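You operate a simulated robot arm through the tools that you are given. There is no shell and no other tool. Be economical: measure what you need, move in short steps, check, and stop when the job is done.

You are at the controls of a simulated robot arm. One attempt, no reset.

## Task
Switch the switch of the blue pendant on. Take the blue-ring sensor and put it on top of the blue gauge block. Turn the tester knob to 60 bar. Press the black zero button two times. Any order will do.

Only the result counts: the job must be done as asked and must still hold three seconds after the hand-in. Knocking over, shifting, dropping, spilling or breaking anything else fails it.

## Robot
A 6-joint arm with a two-finger parallel gripper, fixed in place. Base frame: the origin is at the foot of the arm, x ahead of it, y to its left, z up; the work surface is at about z = 0. Units: mm, rad, N and s.
With the tool pointing down near the work surface it reaches from about 140 to 580 mm from the base axis. Its first joint turns from -1.152 to 1.152 rad. Payload 2.1 kg.
Tool frame: the origin (TCP) lies between the finger pads and is the grasp point; the fingertips stand 30 mm ahead of it; z points along the fingers, y is the line along which they close. Largest opening 94 mm; finger width 28, thickness 10; the body of the gripper, 50 by 96 mm, starts 55 mm behind the TCP.
Orientation is told as [roll, pitch, yaw] about the base's x, y, z axes, in that order, counted from this pose: with the fingers straight down and closing along the base's y, the tool's x points along the base's -x, its y along +y and its z along -z.

## Interface
- The arm moves only by the tool move_arm. Its argument "series" is a list of rows, each a list of 3 entries, a list of its own where there are three numbers: the shift along the base's x, y, z in mm, then the turn, a rotation vector about the base's x, y, z in rad, then the finger opening in mm, from 0 to 94. In form: [[[dx, dy, dz], [ax, ay, az], jaw], ...]. A call has 1 to 20 rows; each row shifts and turns the commanded pose from where the row before left it. Each row takes 0.2 s and may step no farther than 50 mm and 0.15 rad from the row before; otherwise, or with a gripper value out of range, the whole call is refused. A pose out of reach is approached as far as the arm can. The call stops where the force on the tool passes 40 N (or 10 N more than at its start, if that is more) or the arm is blocked; 0.2 s more then pass. Each finger travels about 72 mm/s and halts on what it meets, pressing with about 32 N; the grip force reading is that of the motor and also rises with nothing between the fingers. The clock runs only during rows and for 0.2 s after the last one: add rows that do not move to give the fingers time. The reply holds the time, the measured pose of the TCP, the force on the tool along the base axes, the opening and the grip force, in the units named above and with some noise, with the torque about the TCP (base axes, N m) and any sound that the robot's microphone picked up, and new pictures: "views" is both (left out), scene, wrist or none.
- Cameras (640 x 400 px; columns grow to the right, rows downward): "scene" is fixed at [67, -383.4, 485.9]; the picture's right is [0.65, -0.76, 0.00], its down [-0.42, -0.36, -0.83] and it looks along [0.63, 0.54, -0.55] (base axes); focal length 214 px, centre (320, 200). "wrist" rides on the gripper at [76, 14, -102] in the tool frame; the picture's right is [-0.18, 0.98, 0.00], its down [-0.75, -0.14, -0.64] and it looks along [-0.63, -0.12, 0.77] (tool axes); focal length 243 px, centre (320, 200). There is no depth. A picture from a camera that has moved, and an enlarged one, comes with that camera's place and axes in the base frame and with its lens.
- inspect(camera, box): a new picture of the part [left, top, right, bottom] of that camera's present view, enlarged. No time passes.
- job_done(): hands the job in; it is judged then, once.

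Work in short steps. Places have to be worked out from the pictures, the camera data and where the tool is seen: move nearer, look again, correct. Check each grasp and each placing, and mend what went wrong. You have 120 turns and 200 pictures in all, those below and enlarged ones among them. Open the gripper and draw the arm clear of the work before you hand the job in, unless the task says otherwise; then end with one line.

The tools are called after "Emit:" as a command line: name --argument value ..., lists and objects as JSON in quotes. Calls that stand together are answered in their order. move_arm: Moves the arm, as the interface text tells. Its arguments: {"type":"object","properties":{"series":{"type":"array"},"views":{"type":"string","enum":["both","scene","wrist","none"]}},"required":["series"]} The other tools are called the same way: inspect (camera, box) takes an enlarged picture of a part of a camera's view; job_done () hands the job in.

At the start:

```text
t: 0.0
eef_pos: [318.7, -190.3, 389.3]
tcp_rot: [0.0, 0.0, 0.0]
wrist_force: [-0.3, 0.0, -0.2]
torque: [-0.01, -0.04, 0.02]
opening: 94.1
finger_force: 0.0
```

scene: 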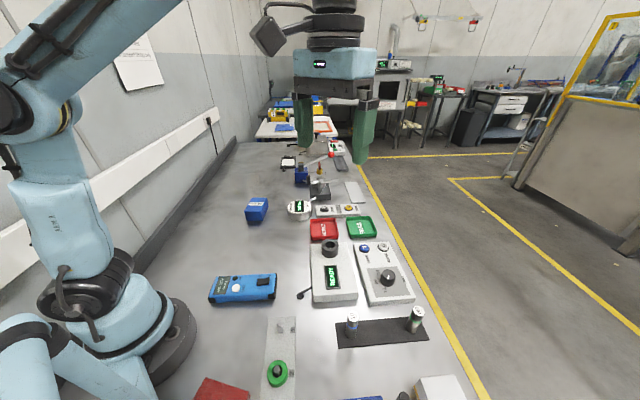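
wrist: 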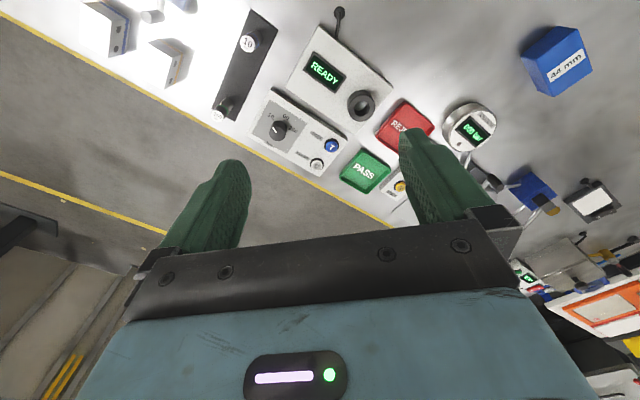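

I'll enlarge the work area in both views to identify the objects.

Emit:
inspect --camera "scene" --box '[200, 230, 440, 400]'

Emit:
inspect --camera "scene" --box '[230, 130, 400, 240]'

Emit:
inspect --camera "wrist" --box '[200, 0, 420, 200]'

```text
2.35 times, centred on (320, 315) of scene
camera zoom: at [67.0, -383.4, 485.9], right [0.65, -0.76, 0.0], down [-0.42, -0.36, -0.83], along [0.63, 0.54, -0.55], focal length 505 px, centre (320, -71)
```

zoom: 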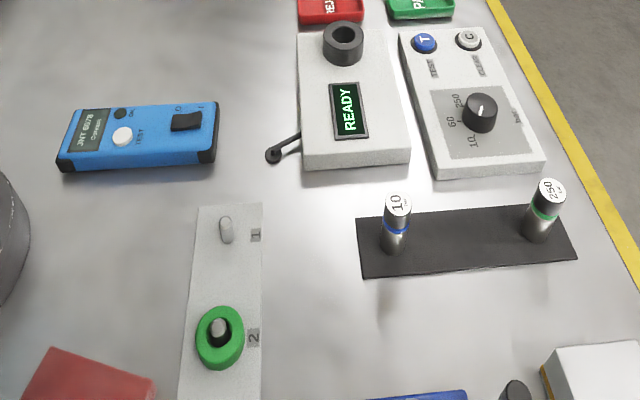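

```text
3.64 times, centred on (315, 185) of scene
camera zoom: at [67.0, -383.4, 485.9], right [0.65, -0.76, 0.0], down [-0.42, -0.36, -0.83], along [0.63, 0.54, -0.55], focal length 780 px, centre (338, 254)
```

zoom: 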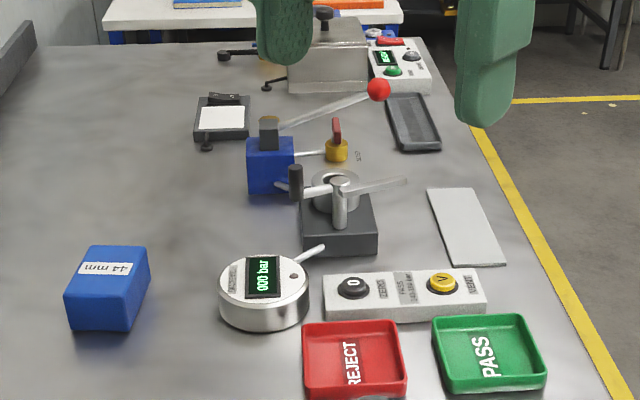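

```text
2.00 times, centred on (310, 100) of wrist
camera zoom: at [242.5, -175.2, 492.0], right [0.18, 0.98, 0.0], down [0.75, -0.14, 0.64], along [0.63, -0.12, -0.77], focal length 485 px, centre (340, 400)
```

zoom: 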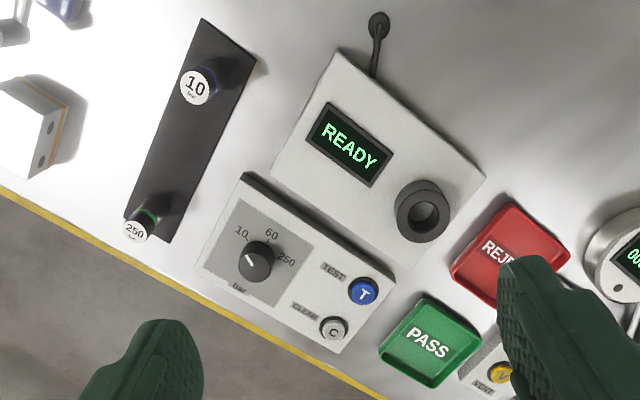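

The targets: the pendant has an O/I rocker, the sensor is the "10" cylinder with the blue ring, the block is the "44 mm" one, and the zero button is the black "0". I'll move above the sensor for a closer look.

Emit:
move_arm --series '[[[-5, -20, -38], [0, 0, 0], 94], [[-5, -20, -38], [0, 0, 0], 94], [[-5, -20, -38], [0, 0, 0], 94], [[-5, -20, -38], [0, 0, 0], 94], [[0, -20, -38], [0, 0, 0], 94]]'

```text
t: 1.2
eef_pos: [299.3, -287.8, 197.8]
tcp_rot: [0.001, 0.0, 0.002]
wrist_force: [-0.6, 0.3, -0.2]
torque: [0.0, -0.01, 0.04]
opening: 94.2
finger_force: 0.0
camera wrist: at [221.9, -273.5, 301.2], right [0.18, 0.98, 0.0], down [0.75, -0.14, 0.64], along [0.63, -0.12, -0.77], focal length 243 px, centre (320, 200)
```

scene: 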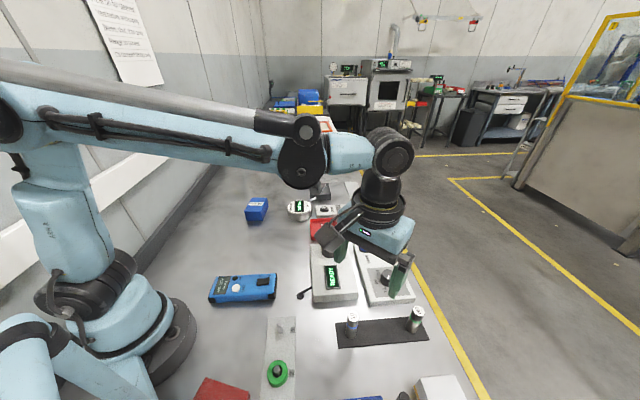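
wrist: 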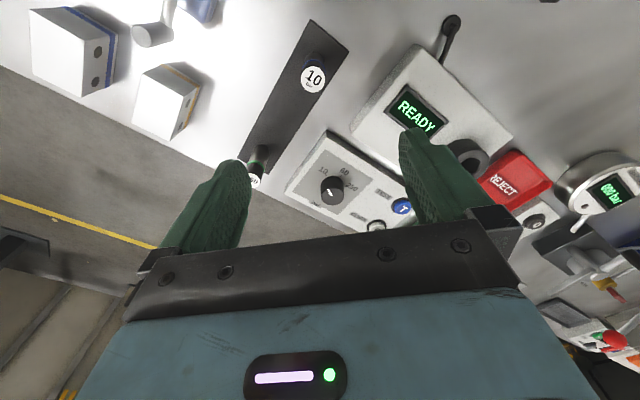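

Triangulating from both cameras puts the sensor top near (273.5, -289, 78), about 22 mm across. I'll move directly above it and check the centring.

Emit:
move_arm --series '[[[-13, -1, -38], [0, 0, 0], 60], [[-13, 0, -38], [0, 0, 0], 60], [[0, 0, 0], [0, 0, 0], 60]]'

Emit:
inspect --camera "scene" --box '[280, 220, 440, 380]'

```text
t: 2.0
eef_pos: [273.4, -289.3, 122.4]
tcp_rot: [0.0, 0.001, 0.0]
wrist_force: [0.4, -0.1, 0.0]
torque: [0.01, 0.03, 0.0]
opening: 59.8
finger_force: 0.0
camera wrist: at [196.5, -275.4, 224.6], right [0.18, 0.98, 0.0], down [0.75, -0.14, 0.64], along [0.63, -0.12, -0.77], focal length 243 px, centre (320, 200)
```

scene: 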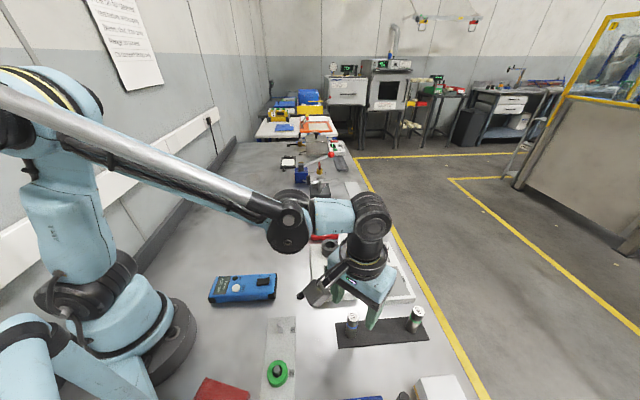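
wrist: 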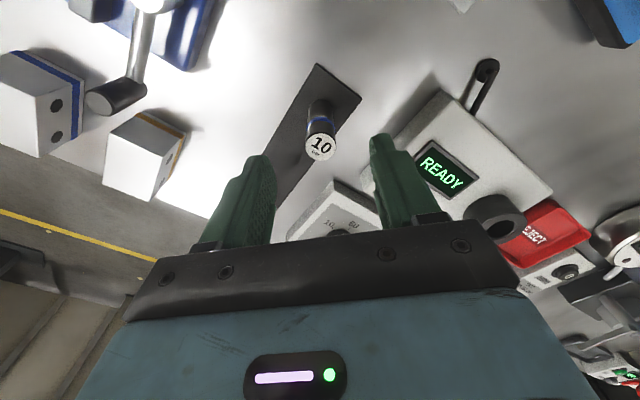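

```text
2.50 times, centred on (360, 300) of scene
camera zoom: at [67.0, -383.4, 485.9], right [0.65, -0.76, 0.0], down [-0.42, -0.36, -0.83], along [0.63, 0.54, -0.55], focal length 536 px, centre (220, -50)
```

zoom: 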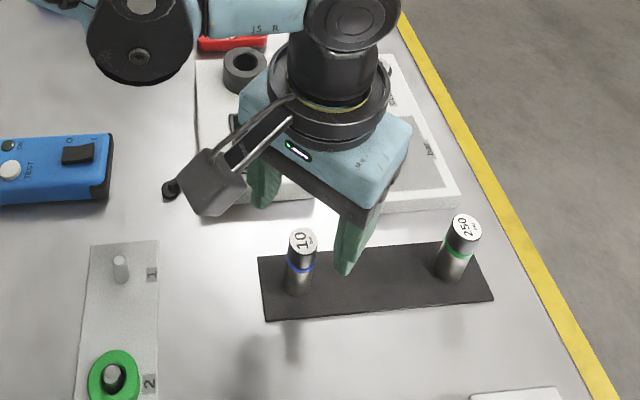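

The estimate refines to (274.5, -289.7) with the top at about 74, and the fingers straddle it well. I'll descend to z ≈ 48 and close.

Emit:
move_arm --series '[[[1, -0.5, -25], [0, 0, 0], 60], [[0, 0, -25], [0, 0, 0], 60], [[0, 0, -24], [0, 0, 0], 60], [[0, 0, 0], [0, 0, 0], 60]]'

Emit:
inspect --camera "scene" --box '[280, 260, 440, 380]'

```text
t: 3.0
eef_pos: [274.8, -290.4, 48.8]
tcp_rot: [0.0, -0.001, 0.0]
wrist_force: [-0.3, 0.4, 0.3]
torque: [0.01, 0.04, 0.01]
opening: 60.0
finger_force: 0.1
camera wrist: at [197.6, -275.8, 151.2], right [0.18, 0.98, 0.0], down [0.75, -0.14, 0.64], along [0.63, -0.12, -0.77], focal length 243 px, centre (320, 200)
```

scene: 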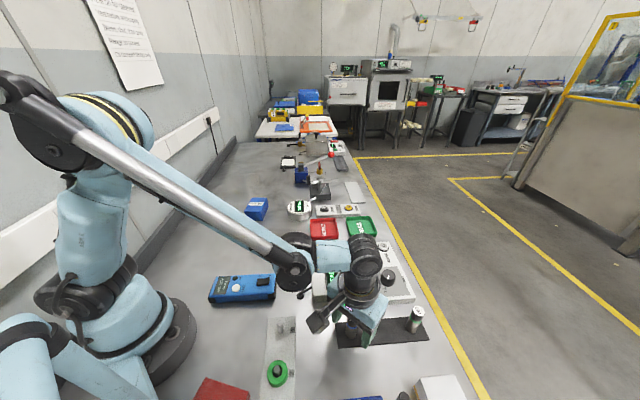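
wrist: 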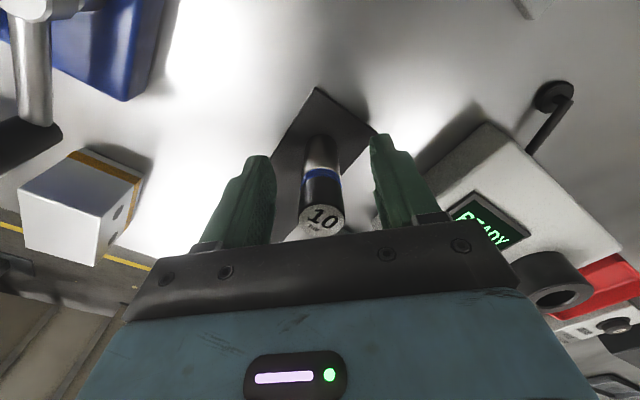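

```text
3.33 times, centred on (360, 320) of scene
camera zoom: at [67.0, -383.4, 485.9], right [0.65, -0.76, 0.0], down [-0.42, -0.36, -0.83], along [0.63, 0.54, -0.55], focal length 715 px, centre (187, -200)
```

zoom: 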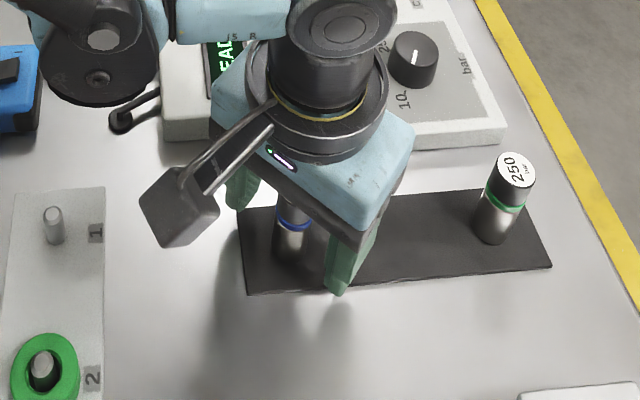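

Sensor is centred between the fingers. Closing in stages.

Emit:
move_arm --series '[[[0, 0.5, 0], [0, 0, 0], 40], [[0, 0, 0], [0, 0, 0], 30], [[0, 0, 0], [0, 0, 0], 15], [[0, 0, 0], [0, 0, 0], 10], [[0, 0, 0], [0, 0, 0], 10]]' --views "wrist"

```text
t: 4.2
eef_pos: [275.2, -289.2, 49.6]
tcp_rot: [0.001, 0.0, 0.001]
wrist_force: [-0.1, -1.0, -0.1]
torque: [-0.05, -0.02, -0.01]
opening: 21.4
finger_force: 32.4
camera wrist: at [197.6, -275.6, 151.6], right [0.18, 0.98, 0.0], down [0.75, -0.14, 0.64], along [0.63, -0.12, -0.77], focal length 243 px, centre (320, 200)
```

wrist: 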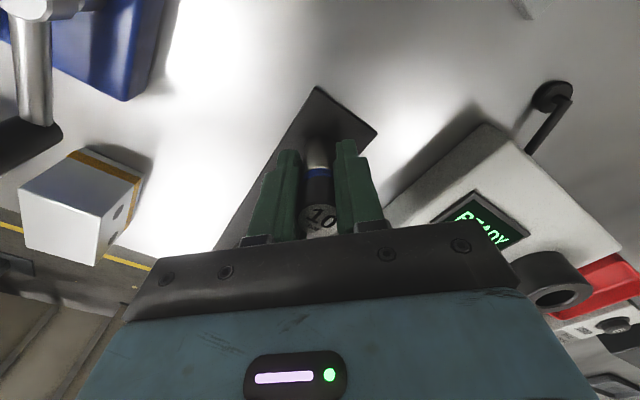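

Grip holds at 21.4 mm. I'll lift and carry it towards the blue block at roughly (405, 210).

Emit:
move_arm --series '[[[0, 0, 20], [0, 0, 0], 10], [[0, 0, 40], [0, 0, 0], 10], [[0, 0, 45], [0, 0, 0], 10], [[0, 0, 45], [0, 0, 0], 10], [[10, 40, 20], [0, 0, 0], 10], [[10, 40, 0], [0, 0, 0], 10], [[10, 40, 0], [0, 0, 0], 10], [[10, 40, 0], [0, 0, 0], 10], [[10, 40, 0], [0, 0, 0], 10], [[10, 40, 0], [0, 0, 0], 10], [[10, 40, 0], [0, 0, 0], 10], [[10, 40, 0], [0, 0, 0], 10], [[10, 40, 0], [0, 0, 0], 10], [[10, 40, 0], [0, 0, 0], 10], [[10, 40, 0], [0, 0, 0], 10], [[10, 40, 0], [0, 0, 0], 10], [[0, 0, 0], [0, 0, 0], 10]]'

```text
t: 7.8
eef_pos: [395.0, 188.8, 219.3]
tcp_rot: [-0.001, 0.001, -0.001]
wrist_force: [0.2, 0.6, -1.2]
torque: [0.0, -0.04, -0.03]
opening: 21.4
finger_force: 31.7
camera wrist: at [318.4, 204.2, 322.0], right [0.18, 0.98, 0.0], down [0.75, -0.14, 0.64], along [0.63, -0.12, -0.77], focal length 243 px, centre (320, 200)
```

scene: 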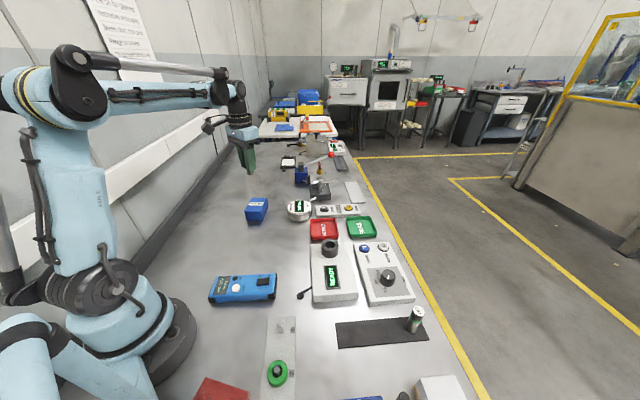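
wrist: 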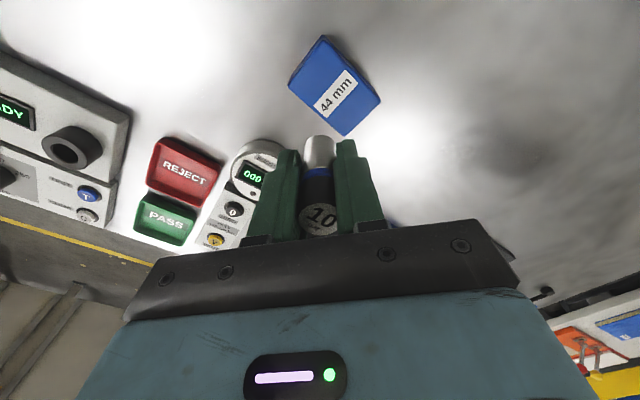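

Emit:
inspect --camera "wrist" --box '[260, 20, 400, 150]'

Emit:
inspect --camera "scene" --box '[220, 170, 300, 240]'

```text
3.08 times, centred on (330, 85) of wrist
camera zoom: at [318.4, 204.2, 322.0], right [0.18, 0.98, 0.0], down [0.75, -0.14, 0.64], along [0.63, -0.12, -0.77], focal length 746 px, centre (289, 554)
```

zoom: 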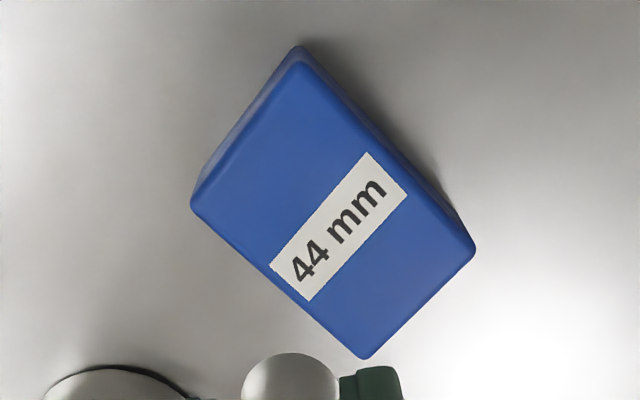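

```text
5.71 times, centred on (260, 205) of scene
camera zoom: at [67.0, -383.4, 485.9], right [0.65, -0.76, 0.0], down [-0.42, -0.36, -0.83], along [0.63, 0.54, -0.55], focal length 1226 px, centre (663, 171)
```

zoom: 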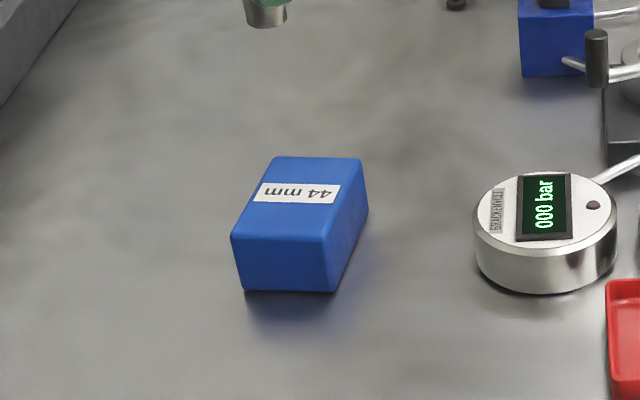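

The block's top centre works out to (398, 205, 44), with both cameras agreeing. I'll centre the sensor over it and lower to TCP z ≈ 100.

Emit:
move_arm --series '[[[3, 16, -30], [0, 0, 0], 10], [[0, 0, -35], [0, 0, 0], 10], [[0, 0, -30], [0, 0, 0], 10], [[0, 0, -20], [0, 0, 0], 10], [[0, 0, 0], [0, 0, 0], 10]]'

Emit:
inspect --camera "scene" --box '[220, 170, 300, 240]'

```text
t: 9.0
eef_pos: [396.7, 205.8, 105.2]
tcp_rot: [0.001, 0.0, -0.001]
wrist_force: [-0.4, -0.5, -0.5]
torque: [0.0, -0.02, 0.01]
opening: 21.2
finger_force: 32.0
camera wrist: at [320.0, 219.7, 206.4], right [0.18, 0.98, 0.0], down [0.75, -0.14, 0.64], along [0.63, -0.12, -0.77], focal length 243 px, centre (320, 200)
```

scene: 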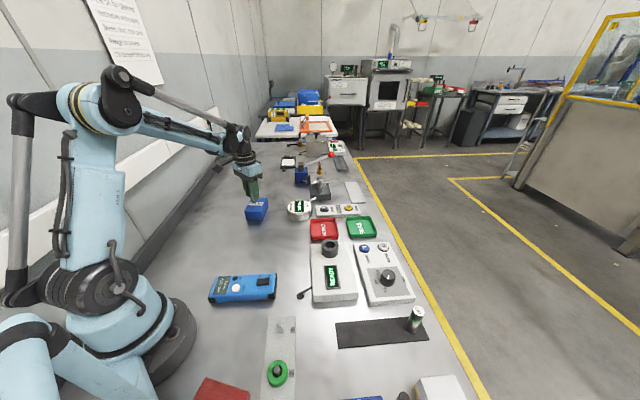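
wrist: 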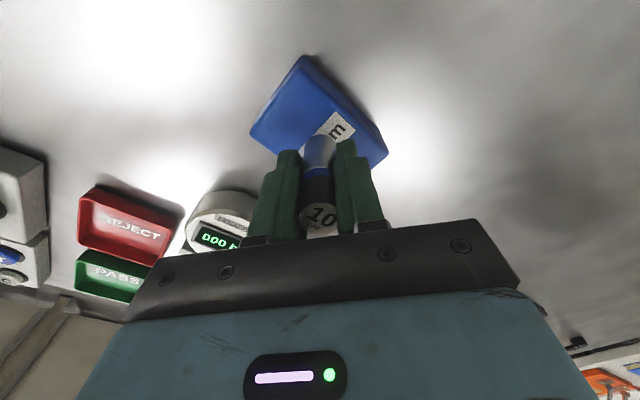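

```text
5.71 times, centred on (260, 205) of scene
camera zoom: at [67.0, -383.4, 485.9], right [0.65, -0.76, 0.0], down [-0.42, -0.36, -0.83], along [0.63, 0.54, -0.55], focal length 1226 px, centre (663, 171)
```

zoom: 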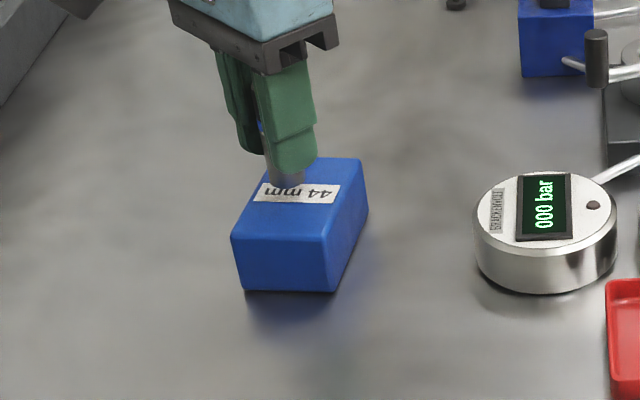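

Aligned over the block; I'll lower in fine steps and watch for contact.

Emit:
move_arm --series '[[[1, 0, -4], [0, 0, 0], 10], [[0, 0, -4], [0, 0, 0], 10], [[0, 0, -2], [0, 0, 0], 10], [[0, 0, 0], [0, 0, 0], 10]]' --views "none"

Emit:
inspect --camera "scene" --box '[235, 180, 275, 215]'

```text
t: 10.0
eef_pos: [397.5, 205.1, 94.2]
tcp_rot: [-0.001, 0.001, 0.0]
wrist_force: [0.4, 0.0, -0.9]
torque: [-0.01, 0.05, -0.01]
opening: 21.5
finger_force: 31.7
```

```text
11.43 times, centred on (255, 198) of scene
camera zoom: at [67.0, -383.4, 485.9], right [0.65, -0.76, 0.0], down [-0.42, -0.36, -0.83], along [0.63, 0.54, -0.55], focal length 2451 px, centre (1063, 229)
```

zoom: 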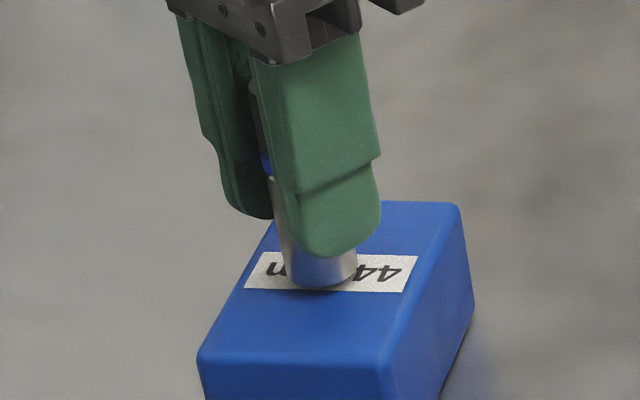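

Very close to the surface, no contact yet. Continue in 1 mm steps.

Emit:
move_arm --series '[[[0, 0, -1], [0, 0, 0], 10], [[0, 0, -1], [0, 0, 0], 10], [[0, 0, 0], [0, 0, 0], 10]]' --views "none"

```text
t: 10.8
eef_pos: [397.5, 205.5, 92.1]
tcp_rot: [0.001, 0.0, 0.0]
wrist_force: [0.4, 0.3, -2.0]
torque: [0.02, -0.02, -0.02]
opening: 21.7
finger_force: 32.2
```

Emit:
move_arm --series '[[[0, 0, -1], [0, 0, 0], 10], [[0, 0, 0], [0, 0, 0], 10]]' --views "none"

Emit:
inspect --camera "scene" --box '[235, 180, 275, 215]'

```text
t: 11.4
eef_pos: [398.8, 205.4, 91.5]
tcp_rot: [0.001, 0.0, -0.001]
wrist_force: [-2.3, -4.5, 23.9]
torque: [-0.25, 0.09, -0.03]
opening: 21.6
finger_force: 31.8
```

```text
11.43 times, centred on (255, 198) of scene
camera zoom: at [66.9, -383.5, 485.8], right [0.65, -0.76, 0.0], down [-0.42, -0.36, -0.83], along [0.63, 0.54, -0.55], focal length 2451 px, centre (1063, 229)
```

zoom: 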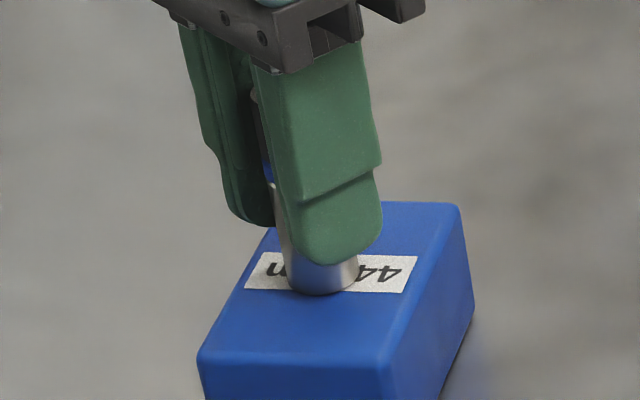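

Contact confirmed (24 N). I'll ease up slightly, open, and rise.

Emit:
move_arm --series '[[[0, 0, 0.6], [0, 0, 0], 10], [[0, 0, 0], [0, 0, 0], 24], [[0, 0, 0], [0, 0, 0], 40], [[0, 0, 0], [0, 0, 0], 50], [[0, 0, 0], [0, 0, 0], 50], [[0, 0, 25], [0, 0, 0], 50], [[0, 0, 40], [0, 0, 0], 50], [[0, 0, 40], [0, 0, 0], 50]]'

Emit:
inspect --camera "scene" --box '[225, 170, 295, 230]'

```text
t: 13.2
eef_pos: [398.9, 205.9, 197.0]
tcp_rot: [0.0, -0.001, 0.0]
wrist_force: [0.7, -0.2, 0.1]
torque: [-0.01, -0.01, 0.0]
opening: 49.8
finger_force: 0.0
camera wrist: at [321.8, 220.2, 299.9], right [0.18, 0.98, 0.0], down [0.75, -0.14, 0.64], along [0.63, -0.12, -0.77], focal length 243 px, centre (320, 200)
```

scene: 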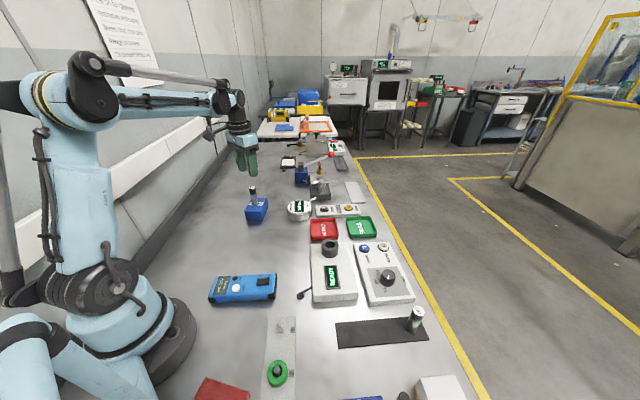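
wrist: 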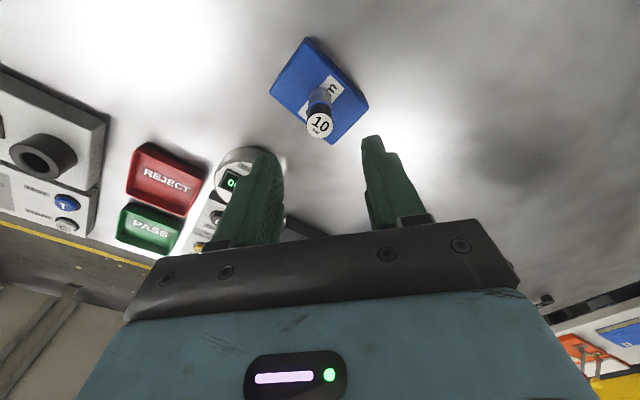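

```text
6.67 times, centred on (260, 200) of scene
camera zoom: at [67.0, -383.4, 485.9], right [0.65, -0.76, 0.0], down [-0.42, -0.36, -0.83], along [0.63, 0.54, -0.55], focal length 1430 px, centre (720, 200)
```

zoom: 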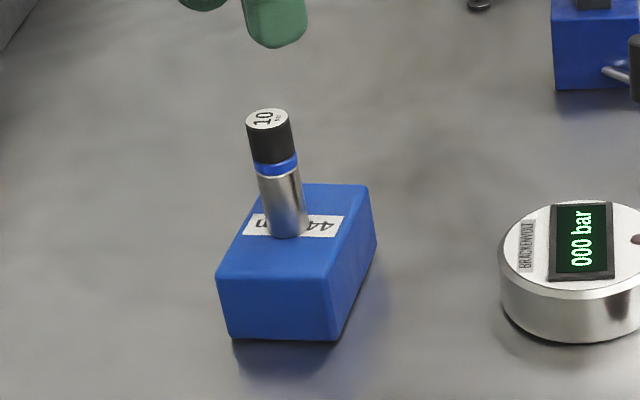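

Sensor stands on the block. Next I'll go look at the zero button, estimated near (558, 19), with fingers closed.

Emit:
move_arm --series '[[[20, -35, 0], [0, 0, 0], 20], [[20, -35, 0], [0, 0, 0], 0], [[20, -35, 0], [0, 0, 0], 0], [[20, -35, 0], [0, 0, 0], 0], [[20, -35, 0], [0, 0, 0], 0], [[15, -10, -20], [0, 0, 0], 0], [[0, 0, 0], [0, 0, 0], 0]]'

```text
t: 14.8
eef_pos: [516.0, 19.8, 176.0]
tcp_rot: [0.001, -0.001, -0.002]
wrist_force: [0.2, -0.1, 0.6]
torque: [0.02, 0.0, -0.02]
opening: 0.1
finger_force: 31.9
camera wrist: at [438.6, 34.0, 278.0], right [0.18, 0.98, 0.0], down [0.75, -0.14, 0.64], along [0.63, -0.12, -0.77], focal length 243 px, centre (320, 200)
```

scene: 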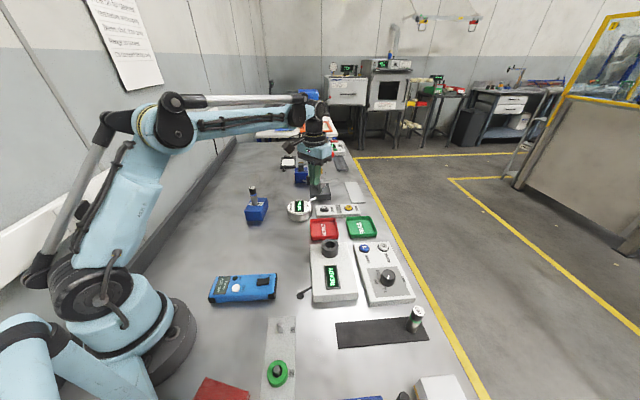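
wrist: 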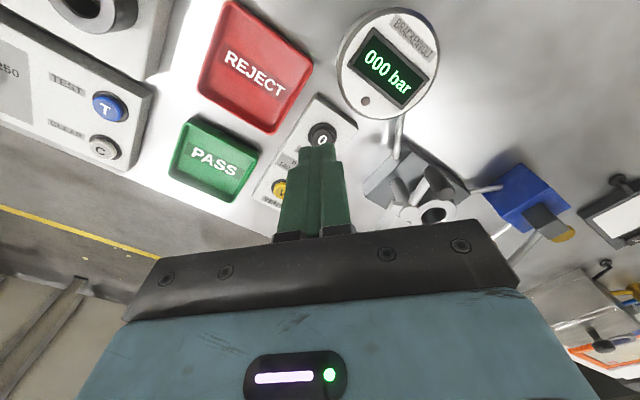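

Combining rays, the button top is at about (551.5, 13, 37). I'll hover with the closed fingertips ~15 mm above it.

Emit:
move_arm --series '[[[18, -3, -30], [0, 0, 0], 0], [[17, -3, -30], [0, 0, 0], 0], [[0, 0, -33], [0, 0, 0], 0], [[0, 0, 0], [0, 0, 0], 0]]'

Emit:
inspect --camera "scene" --box '[280, 170, 380, 240]'

Emit:
inspect --camera "wrist" --box '[240, 80, 420, 240]'

```text
t: 15.8
eef_pos: [550.0, 15.2, 83.7]
tcp_rot: [0.0, -0.001, 0.0]
wrist_force: [-0.2, -0.2, 0.0]
torque: [-0.01, 0.04, 0.01]
opening: 0.0
finger_force: 32.5
camera wrist: at [472.5, 30.0, 186.0], right [0.18, 0.98, 0.0], down [0.75, -0.14, 0.64], along [0.63, -0.12, -0.77], focal length 243 px, centre (320, 200)
```

scene: 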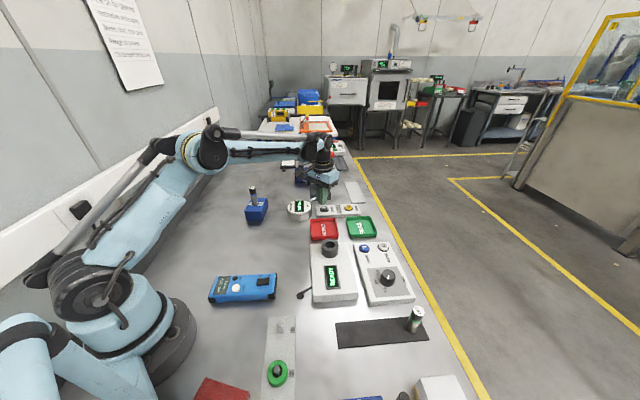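
wrist: 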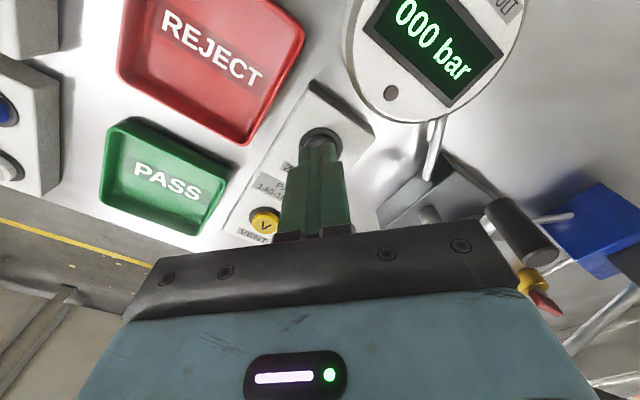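

```text
5.71 times, centred on (330, 205) of scene
camera zoom: at [67.0, -383.4, 485.9], right [0.65, -0.76, 0.0], down [-0.42, -0.36, -0.83], along [0.63, 0.54, -0.55], focal length 1226 px, centre (263, 171)
```

zoom: 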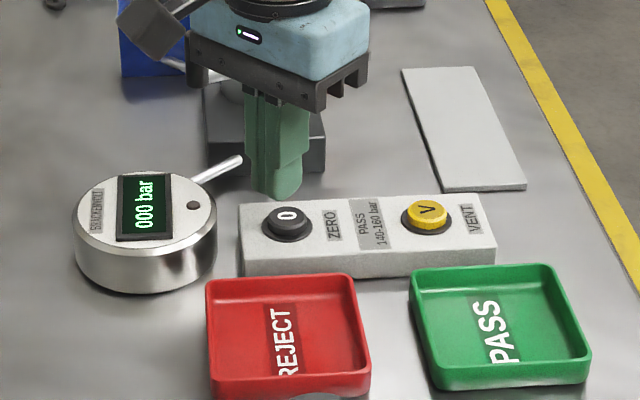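

```text
2.50 times, centred on (330, 160) of wrist
camera zoom: at [472.5, 30.0, 186.0], right [0.18, 0.98, 0.0], down [0.75, -0.14, 0.64], along [0.63, -0.12, -0.77], focal length 606 px, centre (295, 300)
```

zoom: 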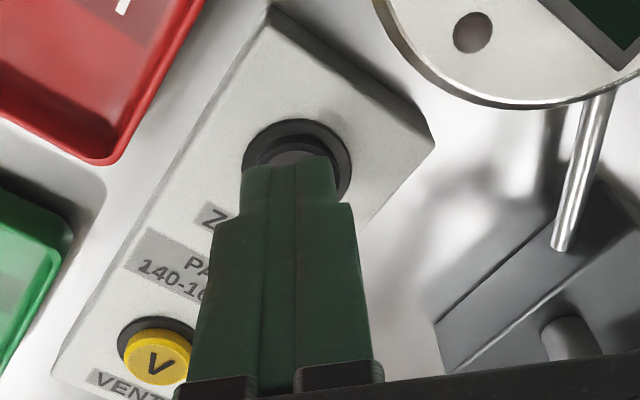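

Fingers are above the button. I'll lower gradually and watch for force and sound.

Emit:
move_arm --series '[[[0.5, -1, -8], [0, 0, 0], 0], [[0, 0, -4], [0, 0, 0], 0], [[0, 0, -2], [0, 0, 0], 0], [[0, 0, -1], [0, 0, 0], 0], [[0, 0, -1], [0, 0, 0], 0]]' --views "none"

```text
t: 17.0
eef_pos: [548.9, 13.1, 67.8]
tcp_rot: [0.0, -0.001, 0.002]
wrist_force: [-0.7, 0.8, 0.5]
torque: [0.0, -0.01, -0.01]
opening: 0.0
finger_force: 32.1
```

Emit:
move_arm --series '[[[0, 0, -1], [0, 0, 0], 0], [[0, 0, -1], [0, 0, 0], 0]]' --views "none"

Emit:
inspect --camera "scene" --box '[300, 180, 350, 220]'

```text
t: 17.6
eef_pos: [549.0, 12.7, 66.0]
tcp_rot: [0.001, 0.001, -0.001]
wrist_force: [-0.5, 0.6, -0.1]
torque: [0.0, -0.02, 0.03]
opening: 0.0
finger_force: 31.3
```

```text
10.00 times, centred on (325, 200) of scene
camera zoom: at [67.0, -383.4, 485.9], right [0.65, -0.76, 0.0], down [-0.42, -0.36, -0.83], along [0.63, 0.54, -0.55], focal length 2145 px, centre (270, 200)
```

zoom: 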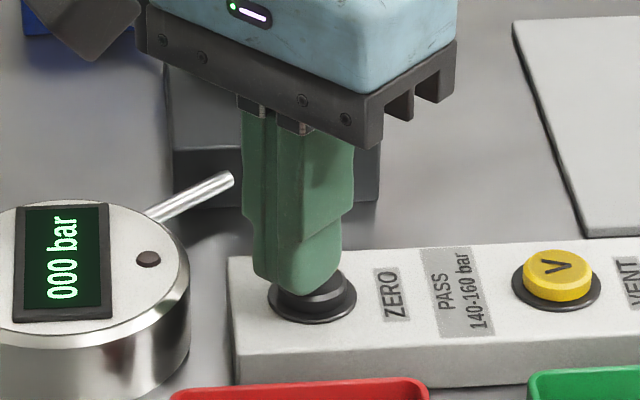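

No contact yet, and the tip looks a bit short of the button centre; revised centre ≈ (553, 14.5). I'll shift and keep lowering.

Emit:
move_arm --series '[[[4, 1.5, 0], [0, 0, 0], 0], [[0, 0, -1], [0, 0, 0], 0], [[0, 0, -1], [0, 0, 0], 0]]' --views "none"

Emit:
inspect --camera "scene" --box '[300, 180, 350, 220]'

Emit:
inspect --camera "wrist" --box '[260, 80, 400, 210]'

```text
t: 18.4
eef_pos: [553.7, 14.7, 64.0]
tcp_rot: [-0.001, 0.0, 0.0]
wrist_force: [0.4, -0.1, -0.3]
torque: [0.03, 0.0, 0.02]
opening: 0.0
finger_force: 31.8
```

```text
10.00 times, centred on (325, 200) of scene
camera zoom: at [67.0, -383.4, 485.9], right [0.65, -0.76, 0.0], down [-0.42, -0.36, -0.83], along [0.63, 0.54, -0.55], focal length 2145 px, centre (270, 200)
```

zoom: 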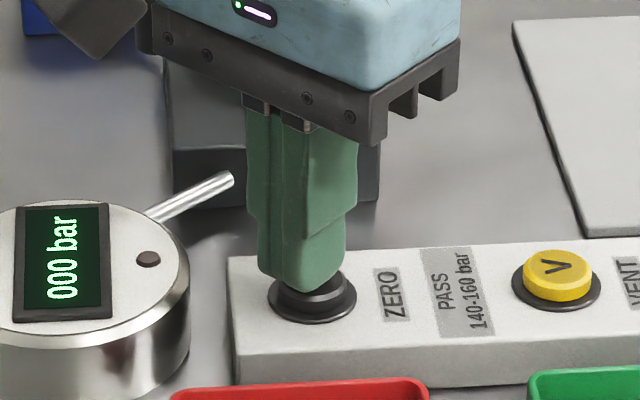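

```text
3.08 times, centred on (330, 145) of wrist
camera zoom: at [476.3, 29.6, 166.7], right [0.18, 0.98, 0.0], down [0.75, -0.14, 0.64], along [0.63, -0.12, -0.77], focal length 746 px, centre (289, 369)
```

zoom: 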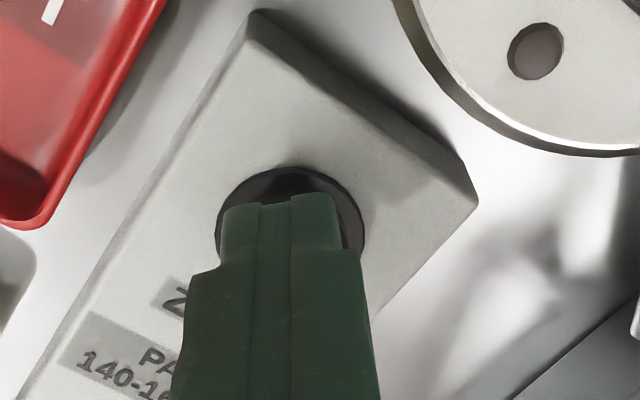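

Alignment is good within a couple of mm. Continue lowering in 1 mm steps.

Emit:
move_arm --series '[[[0, 0, -1], [0, 0, 0], 0], [[0, 0, -1], [0, 0, 0], 0]]' --views "none"

```text
t: 19.0
eef_pos: [551.9, 14.7, 62.2]
tcp_rot: [0.001, 0.0, 0.0]
wrist_force: [0.4, -0.2, 0.0]
torque: [0.0, 0.02, -0.02]
opening: 0.2
finger_force: 31.7
```

Emit:
move_arm --series '[[[0, 0, -1], [0, 0, 0], 0], [[0, 0, -1], [0, 0, 0], 0]]' --views "none"

```text
t: 19.6
eef_pos: [553.6, 14.9, 59.7]
tcp_rot: [0.001, -0.001, 0.0]
wrist_force: [0.4, 0.0, 1.3]
torque: [0.0, -0.04, -0.02]
opening: 0.3
finger_force: 31.9
```

Emit:
move_arm --series '[[[0, 0, -1], [0, 0, 0], 0]]' --views "none"

```text
t: 20.0
eef_pos: [553.3, 13.5, 59.2]
tcp_rot: [0.001, -0.001, 0.001]
wrist_force: [1.8, -0.5, 1.9]
torque: [-0.03, -0.04, -0.04]
opening: 0.0
finger_force: 32.0
heard: click
```

A click was heard: first press registered. I'll back up ~6 mm to release.

Emit:
move_arm --series '[[[0, 0, -0.5], [0, 0, 0], 0], [[0, 0, 4], [0, 0, 0], 0], [[0, 0, 4], [0, 0, 0], 0], [[0, 0, 0], [0, 0, 0], 0]]' --views "none"

Emit:
inspect --camera "scene" --box '[280, 180, 350, 230]'

```text
t: 21.0
eef_pos: [551.6, 14.6, 66.4]
tcp_rot: [0.001, 0.001, 0.001]
wrist_force: [-1.2, 0.0, -0.2]
torque: [0.03, 0.02, -0.01]
opening: 0.0
finger_force: 32.0
```

```text
8.00 times, centred on (315, 205) of scene
camera zoom: at [67.0, -383.4, 485.9], right [0.65, -0.76, 0.0], down [-0.42, -0.36, -0.83], along [0.63, 0.54, -0.55], focal length 1716 px, centre (360, 160)
```

zoom: 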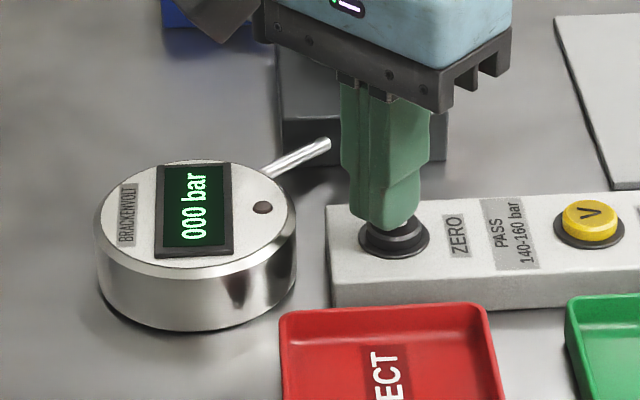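

Released. Second press: go back down to the same depth in one continuous approach.

Emit:
move_arm --series '[[[0, 0, -4], [0, 0, 0], 0], [[0, 0, -2], [0, 0, 0], 0], [[0, 0, -1], [0, 0, 0], 0], [[0, 0, -0.5], [0, 0, 0], 0]]' --views "none"

```text
t: 22.0
eef_pos: [553.1, 14.9, 58.7]
tcp_rot: [-0.002, 0.0, 0.001]
wrist_force: [0.6, -1.7, 1.3]
torque: [-0.03, -0.06, 0.03]
opening: 0.1
finger_force: 32.1
heard: click
```

Second click heard. Raise straight up and travel to the tester knob, estimated around (426, -296).

Emit:
move_arm --series '[[[0, 0, 20], [0, 0, 0], 0], [[0, 0, 40], [0, 0, 0], 0], [[0, 0, 45], [0, 0, 0], 0], [[-15, -38, 10], [0, 0, 0], 0], [[-15, -38, 0], [0, 0, 0], 0], [[-15, -38, 0], [0, 0, 0], 20], [[-15, -38, 0], [0, 0, 0], 50], [[-15, -38, 0], [0, 0, 0], 60], [[-15, -38, 0], [0, 0, 0], 60], [[-15, -38, 0], [0, 0, 0], 60], [[-15, -38, 0], [0, 0, 0], 60], [[0, 0, 0], [0, 0, 0], 60]]'

Emit:
inspect --camera "scene" --box '[340, 230, 430, 310]'

Emit:
inspect --camera "wrist" --box '[240, 60, 400, 220]'

```text
t: 24.6
eef_pos: [433.1, -288.6, 173.6]
tcp_rot: [0.0, 0.0, 0.001]
wrist_force: [0.1, 0.0, 0.5]
torque: [-0.03, 0.0, -0.01]
opening: 60.1
finger_force: 0.0
camera wrist: at [356.4, -273.6, 277.3], right [0.18, 0.98, 0.0], down [0.75, -0.14, 0.64], along [0.63, -0.12, -0.77], focal length 243 px, centre (320, 200)
```

scene: 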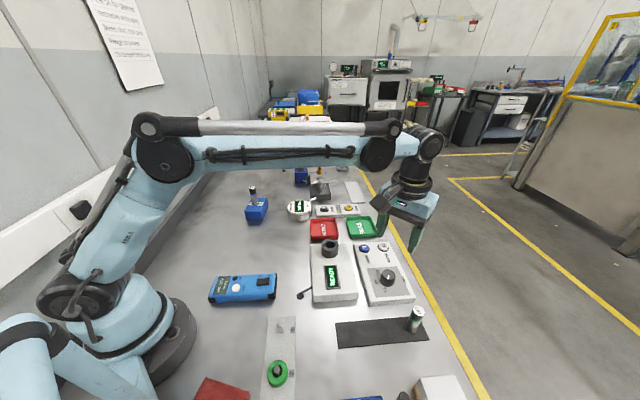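
wrist: 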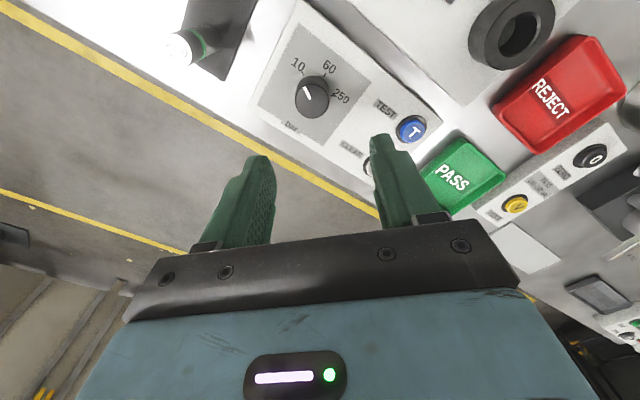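

```text
5.00 times, centred on (385, 270) of scene
camera zoom: at [67.0, -383.5, 485.9], right [0.65, -0.76, 0.0], down [-0.42, -0.36, -0.83], along [0.63, 0.54, -0.55], focal length 1072 px, centre (-5, -150)
```

zoom: 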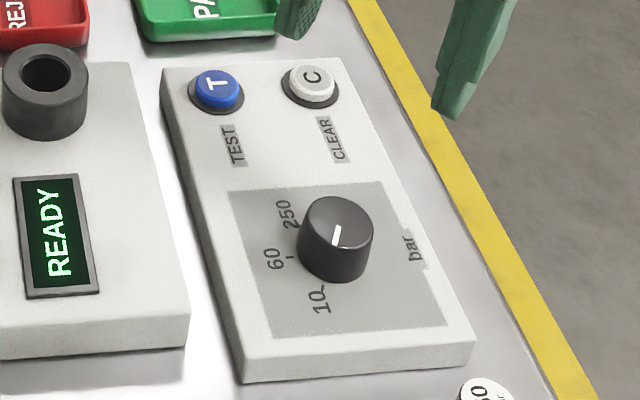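

```text
2.50 times, centred on (320, 140) of wrist
camera zoom: at [356.4, -273.6, 277.3], right [0.18, 0.98, 0.0], down [0.75, -0.14, 0.64], along [0.63, -0.12, -0.77], focal length 606 px, centre (320, 350)
```

zoom: 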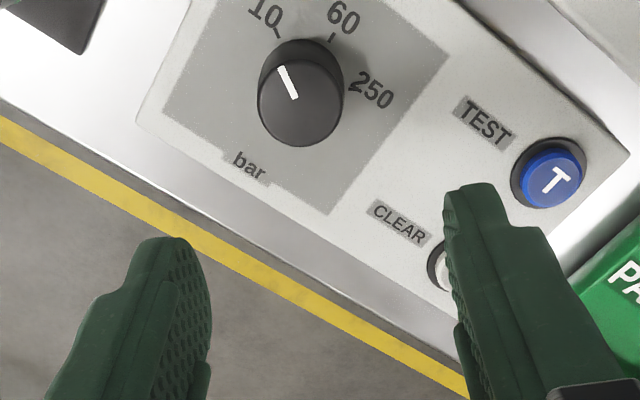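

Pointer sits at 10; knob axis ≈ (428.6, -294.2), top z ≈ 43, diameter ≈ 32 mm. Reaching 60 needs a turn of about -60° about z. I'll pre-rotate +0.5 rad and come down above the knob.

Emit:
move_arm --series '[[[-2, -3, -20], [0, 0, 0.13], 60], [[-2.5, -2.5, -20], [0, 0, 0.13], 60], [[0, 0, -20], [0, 0, 0.13], 55], [[0, 0, -18], [0, 0, 0.13], 55], [[0, 0, 0], [0, 0, 0], 55]]'

Emit:
inspect --camera "scene" --box '[340, 230, 430, 310]'

Emit:
inspect --camera "wrist" --box '[240, 80, 400, 240]'

```text
t: 25.8
eef_pos: [428.3, -294.2, 95.5]
tcp_rot: [0.001, -0.002, 0.522]
wrist_force: [1.2, 0.2, 0.2]
torque: [0.02, 0.02, 0.0]
opening: 55.0
finger_force: 0.1
camera wrist: at [355.1, -319.7, 198.6], right [-0.33, 0.94, 0.0], down [0.72, 0.25, 0.64], along [0.61, 0.21, -0.77], focal length 243 px, centre (320, 200)
```

scene: 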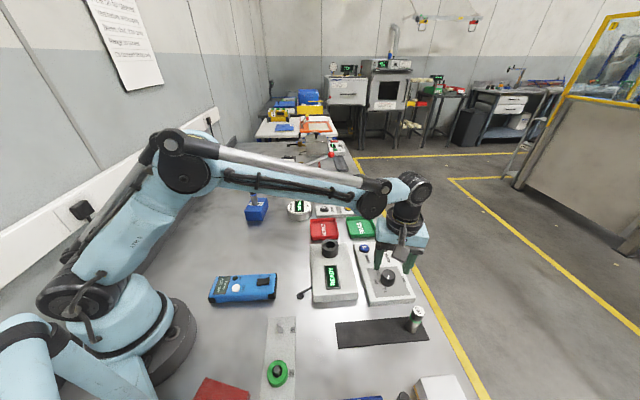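
wrist: 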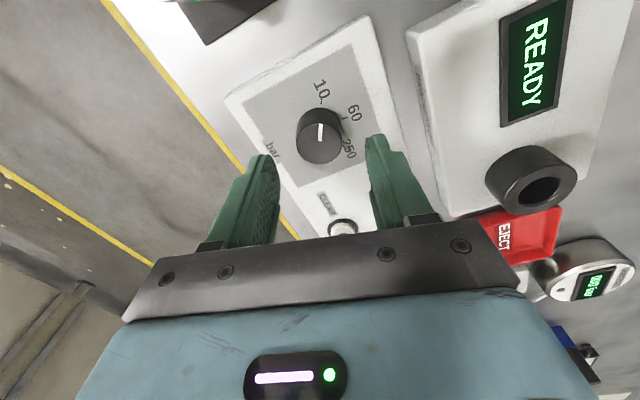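

```text
5.00 times, centred on (385, 270) of scene
camera zoom: at [67.0, -383.4, 485.9], right [0.65, -0.76, 0.0], down [-0.42, -0.36, -0.83], along [0.63, 0.54, -0.55], focal length 1072 px, centre (-5, -150)
```

zoom: 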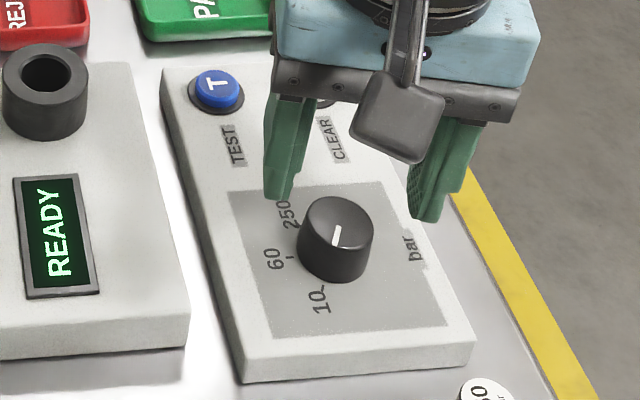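

```text
2.50 times, centred on (320, 160) of wrist
camera zoom: at [355.1, -319.7, 198.6], right [-0.33, 0.94, 0.0], down [0.72, 0.25, 0.64], along [0.61, 0.21, -0.77], focal length 606 px, centre (320, 300)
```

zoom: 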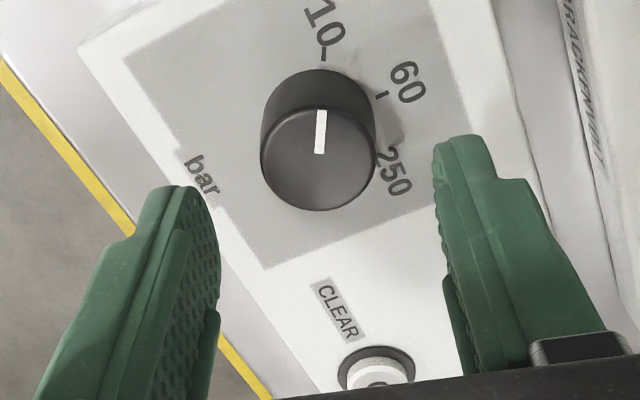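

Refined knob axis (430, -294.5), panel z ≈ 21. Descend to TCP z ≈ 55 around the knob and close.

Emit:
move_arm --series '[[[1.5, -0.3, -20], [0, 0, 0], 55], [[0, 0, -14], [0, 0, 0], 55], [[0, 0, -6], [0, 0, 0], 50], [[0, 0, 0], [0, 0, 0], 40], [[0, 0, 0], [0, 0, 0], 32], [[0, 0, 0], [0, 0, 0], 25], [[0, 0, 0], [0, 0, 0], 25]]'

Emit:
inspect --camera "wrist" --box '[240, 80, 400, 240]'

```text
t: 27.4
eef_pos: [429.3, -295.0, 56.3]
tcp_rot: [0.0, 0.0, 0.52]
wrist_force: [-3.6, 4.1, -8.0]
torque: [0.14, -0.09, -0.03]
opening: 32.9
finger_force: 44.8
camera wrist: at [355.4, -320.2, 158.4], right [-0.33, 0.94, 0.0], down [0.72, 0.25, 0.64], along [0.61, 0.21, -0.77], focal length 243 px, centre (320, 200)
```

scene: 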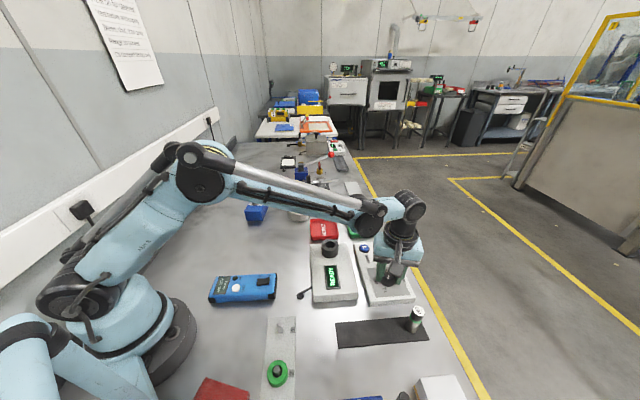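
wrist: 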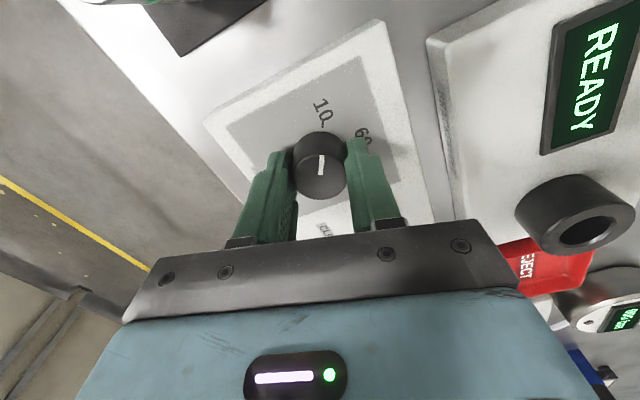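

```text
2.50 times, centred on (320, 160) of wrist
camera zoom: at [355.4, -320.2, 158.4], right [-0.33, 0.94, 0.0], down [0.72, 0.25, 0.64], along [0.61, 0.21, -0.77], focal length 606 px, centre (320, 300)
```

zoom: 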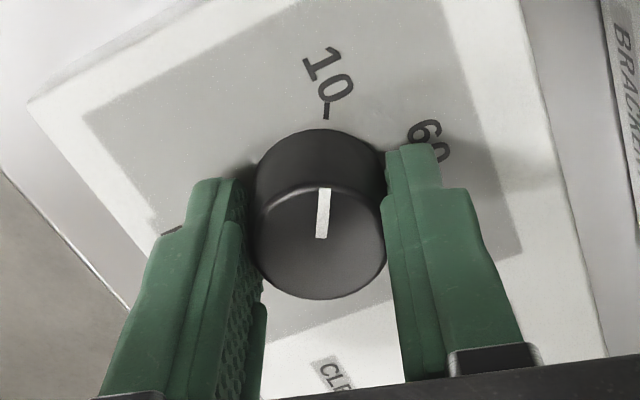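

Knob gripped. Turn -1.05 rad gently.

Emit:
move_arm --series '[[[0, 0, 0], [0, 0, -0.105], 25], [[0, 0, 0], [0, 0, -0.105], 25], [[0, 0, 0], [0, 0, -0.105], 25], [[0, 0, 0], [0, 0, -0.105], 25], [[0, 0, 0], [0, 0, -0.105], 25], [[0, 0, 0], [0, 0, -0.105], 25], [[0, 0, 0], [0, 0, -0.105], 25], [[0, 0, 0], [0, 0, -0.105], 25], [[0, 0, 0], [0, 0, -0.105], 25], [[0, 0, 0], [0, 0, -0.105], 25], [[0, 0, 0], [0, 0, 0], 25]]' --views "wrist"

Emit:
inspect --camera "wrist" --box '[240, 80, 400, 240]'

```text
t: 29.8
eef_pos: [429.7, -294.3, 55.8]
tcp_rot: [0.0, 0.004, -0.533]
wrist_force: [-13.3, 10.1, -0.4]
torque: [0.17, 0.24, 0.03]
opening: 32.8
finger_force: 45.0
camera wrist: at [370.5, -243.7, 158.7], right [0.66, 0.75, 0.0], down [0.58, -0.5, 0.64], along [0.48, -0.42, -0.77], focal length 243 px, centre (320, 200)
```

wrist: 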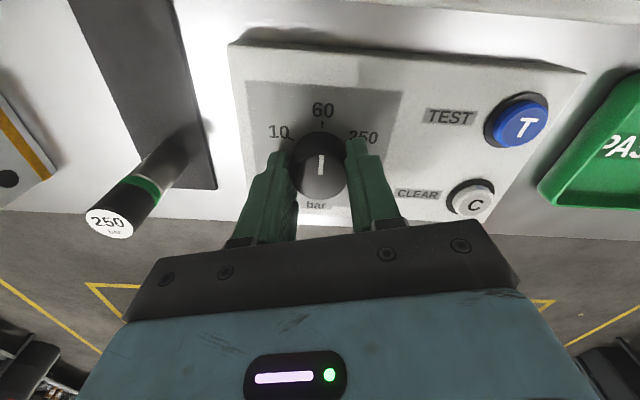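

```text
2.50 times, centred on (320, 160) of wrist
camera zoom: at [370.5, -243.7, 158.7], right [0.66, 0.75, 0.0], down [0.58, -0.5, 0.64], along [0.48, -0.42, -0.77], focal length 606 px, centre (320, 300)
```

zoom: 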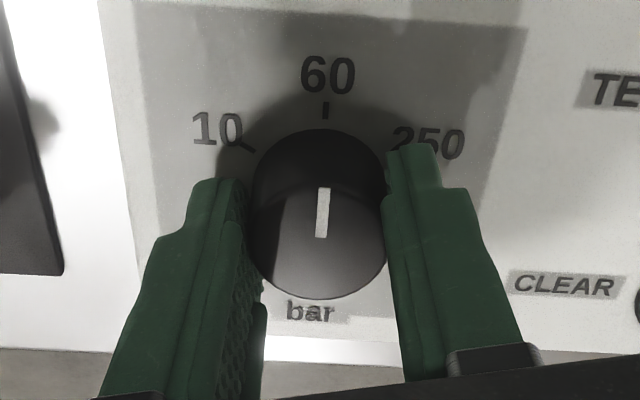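

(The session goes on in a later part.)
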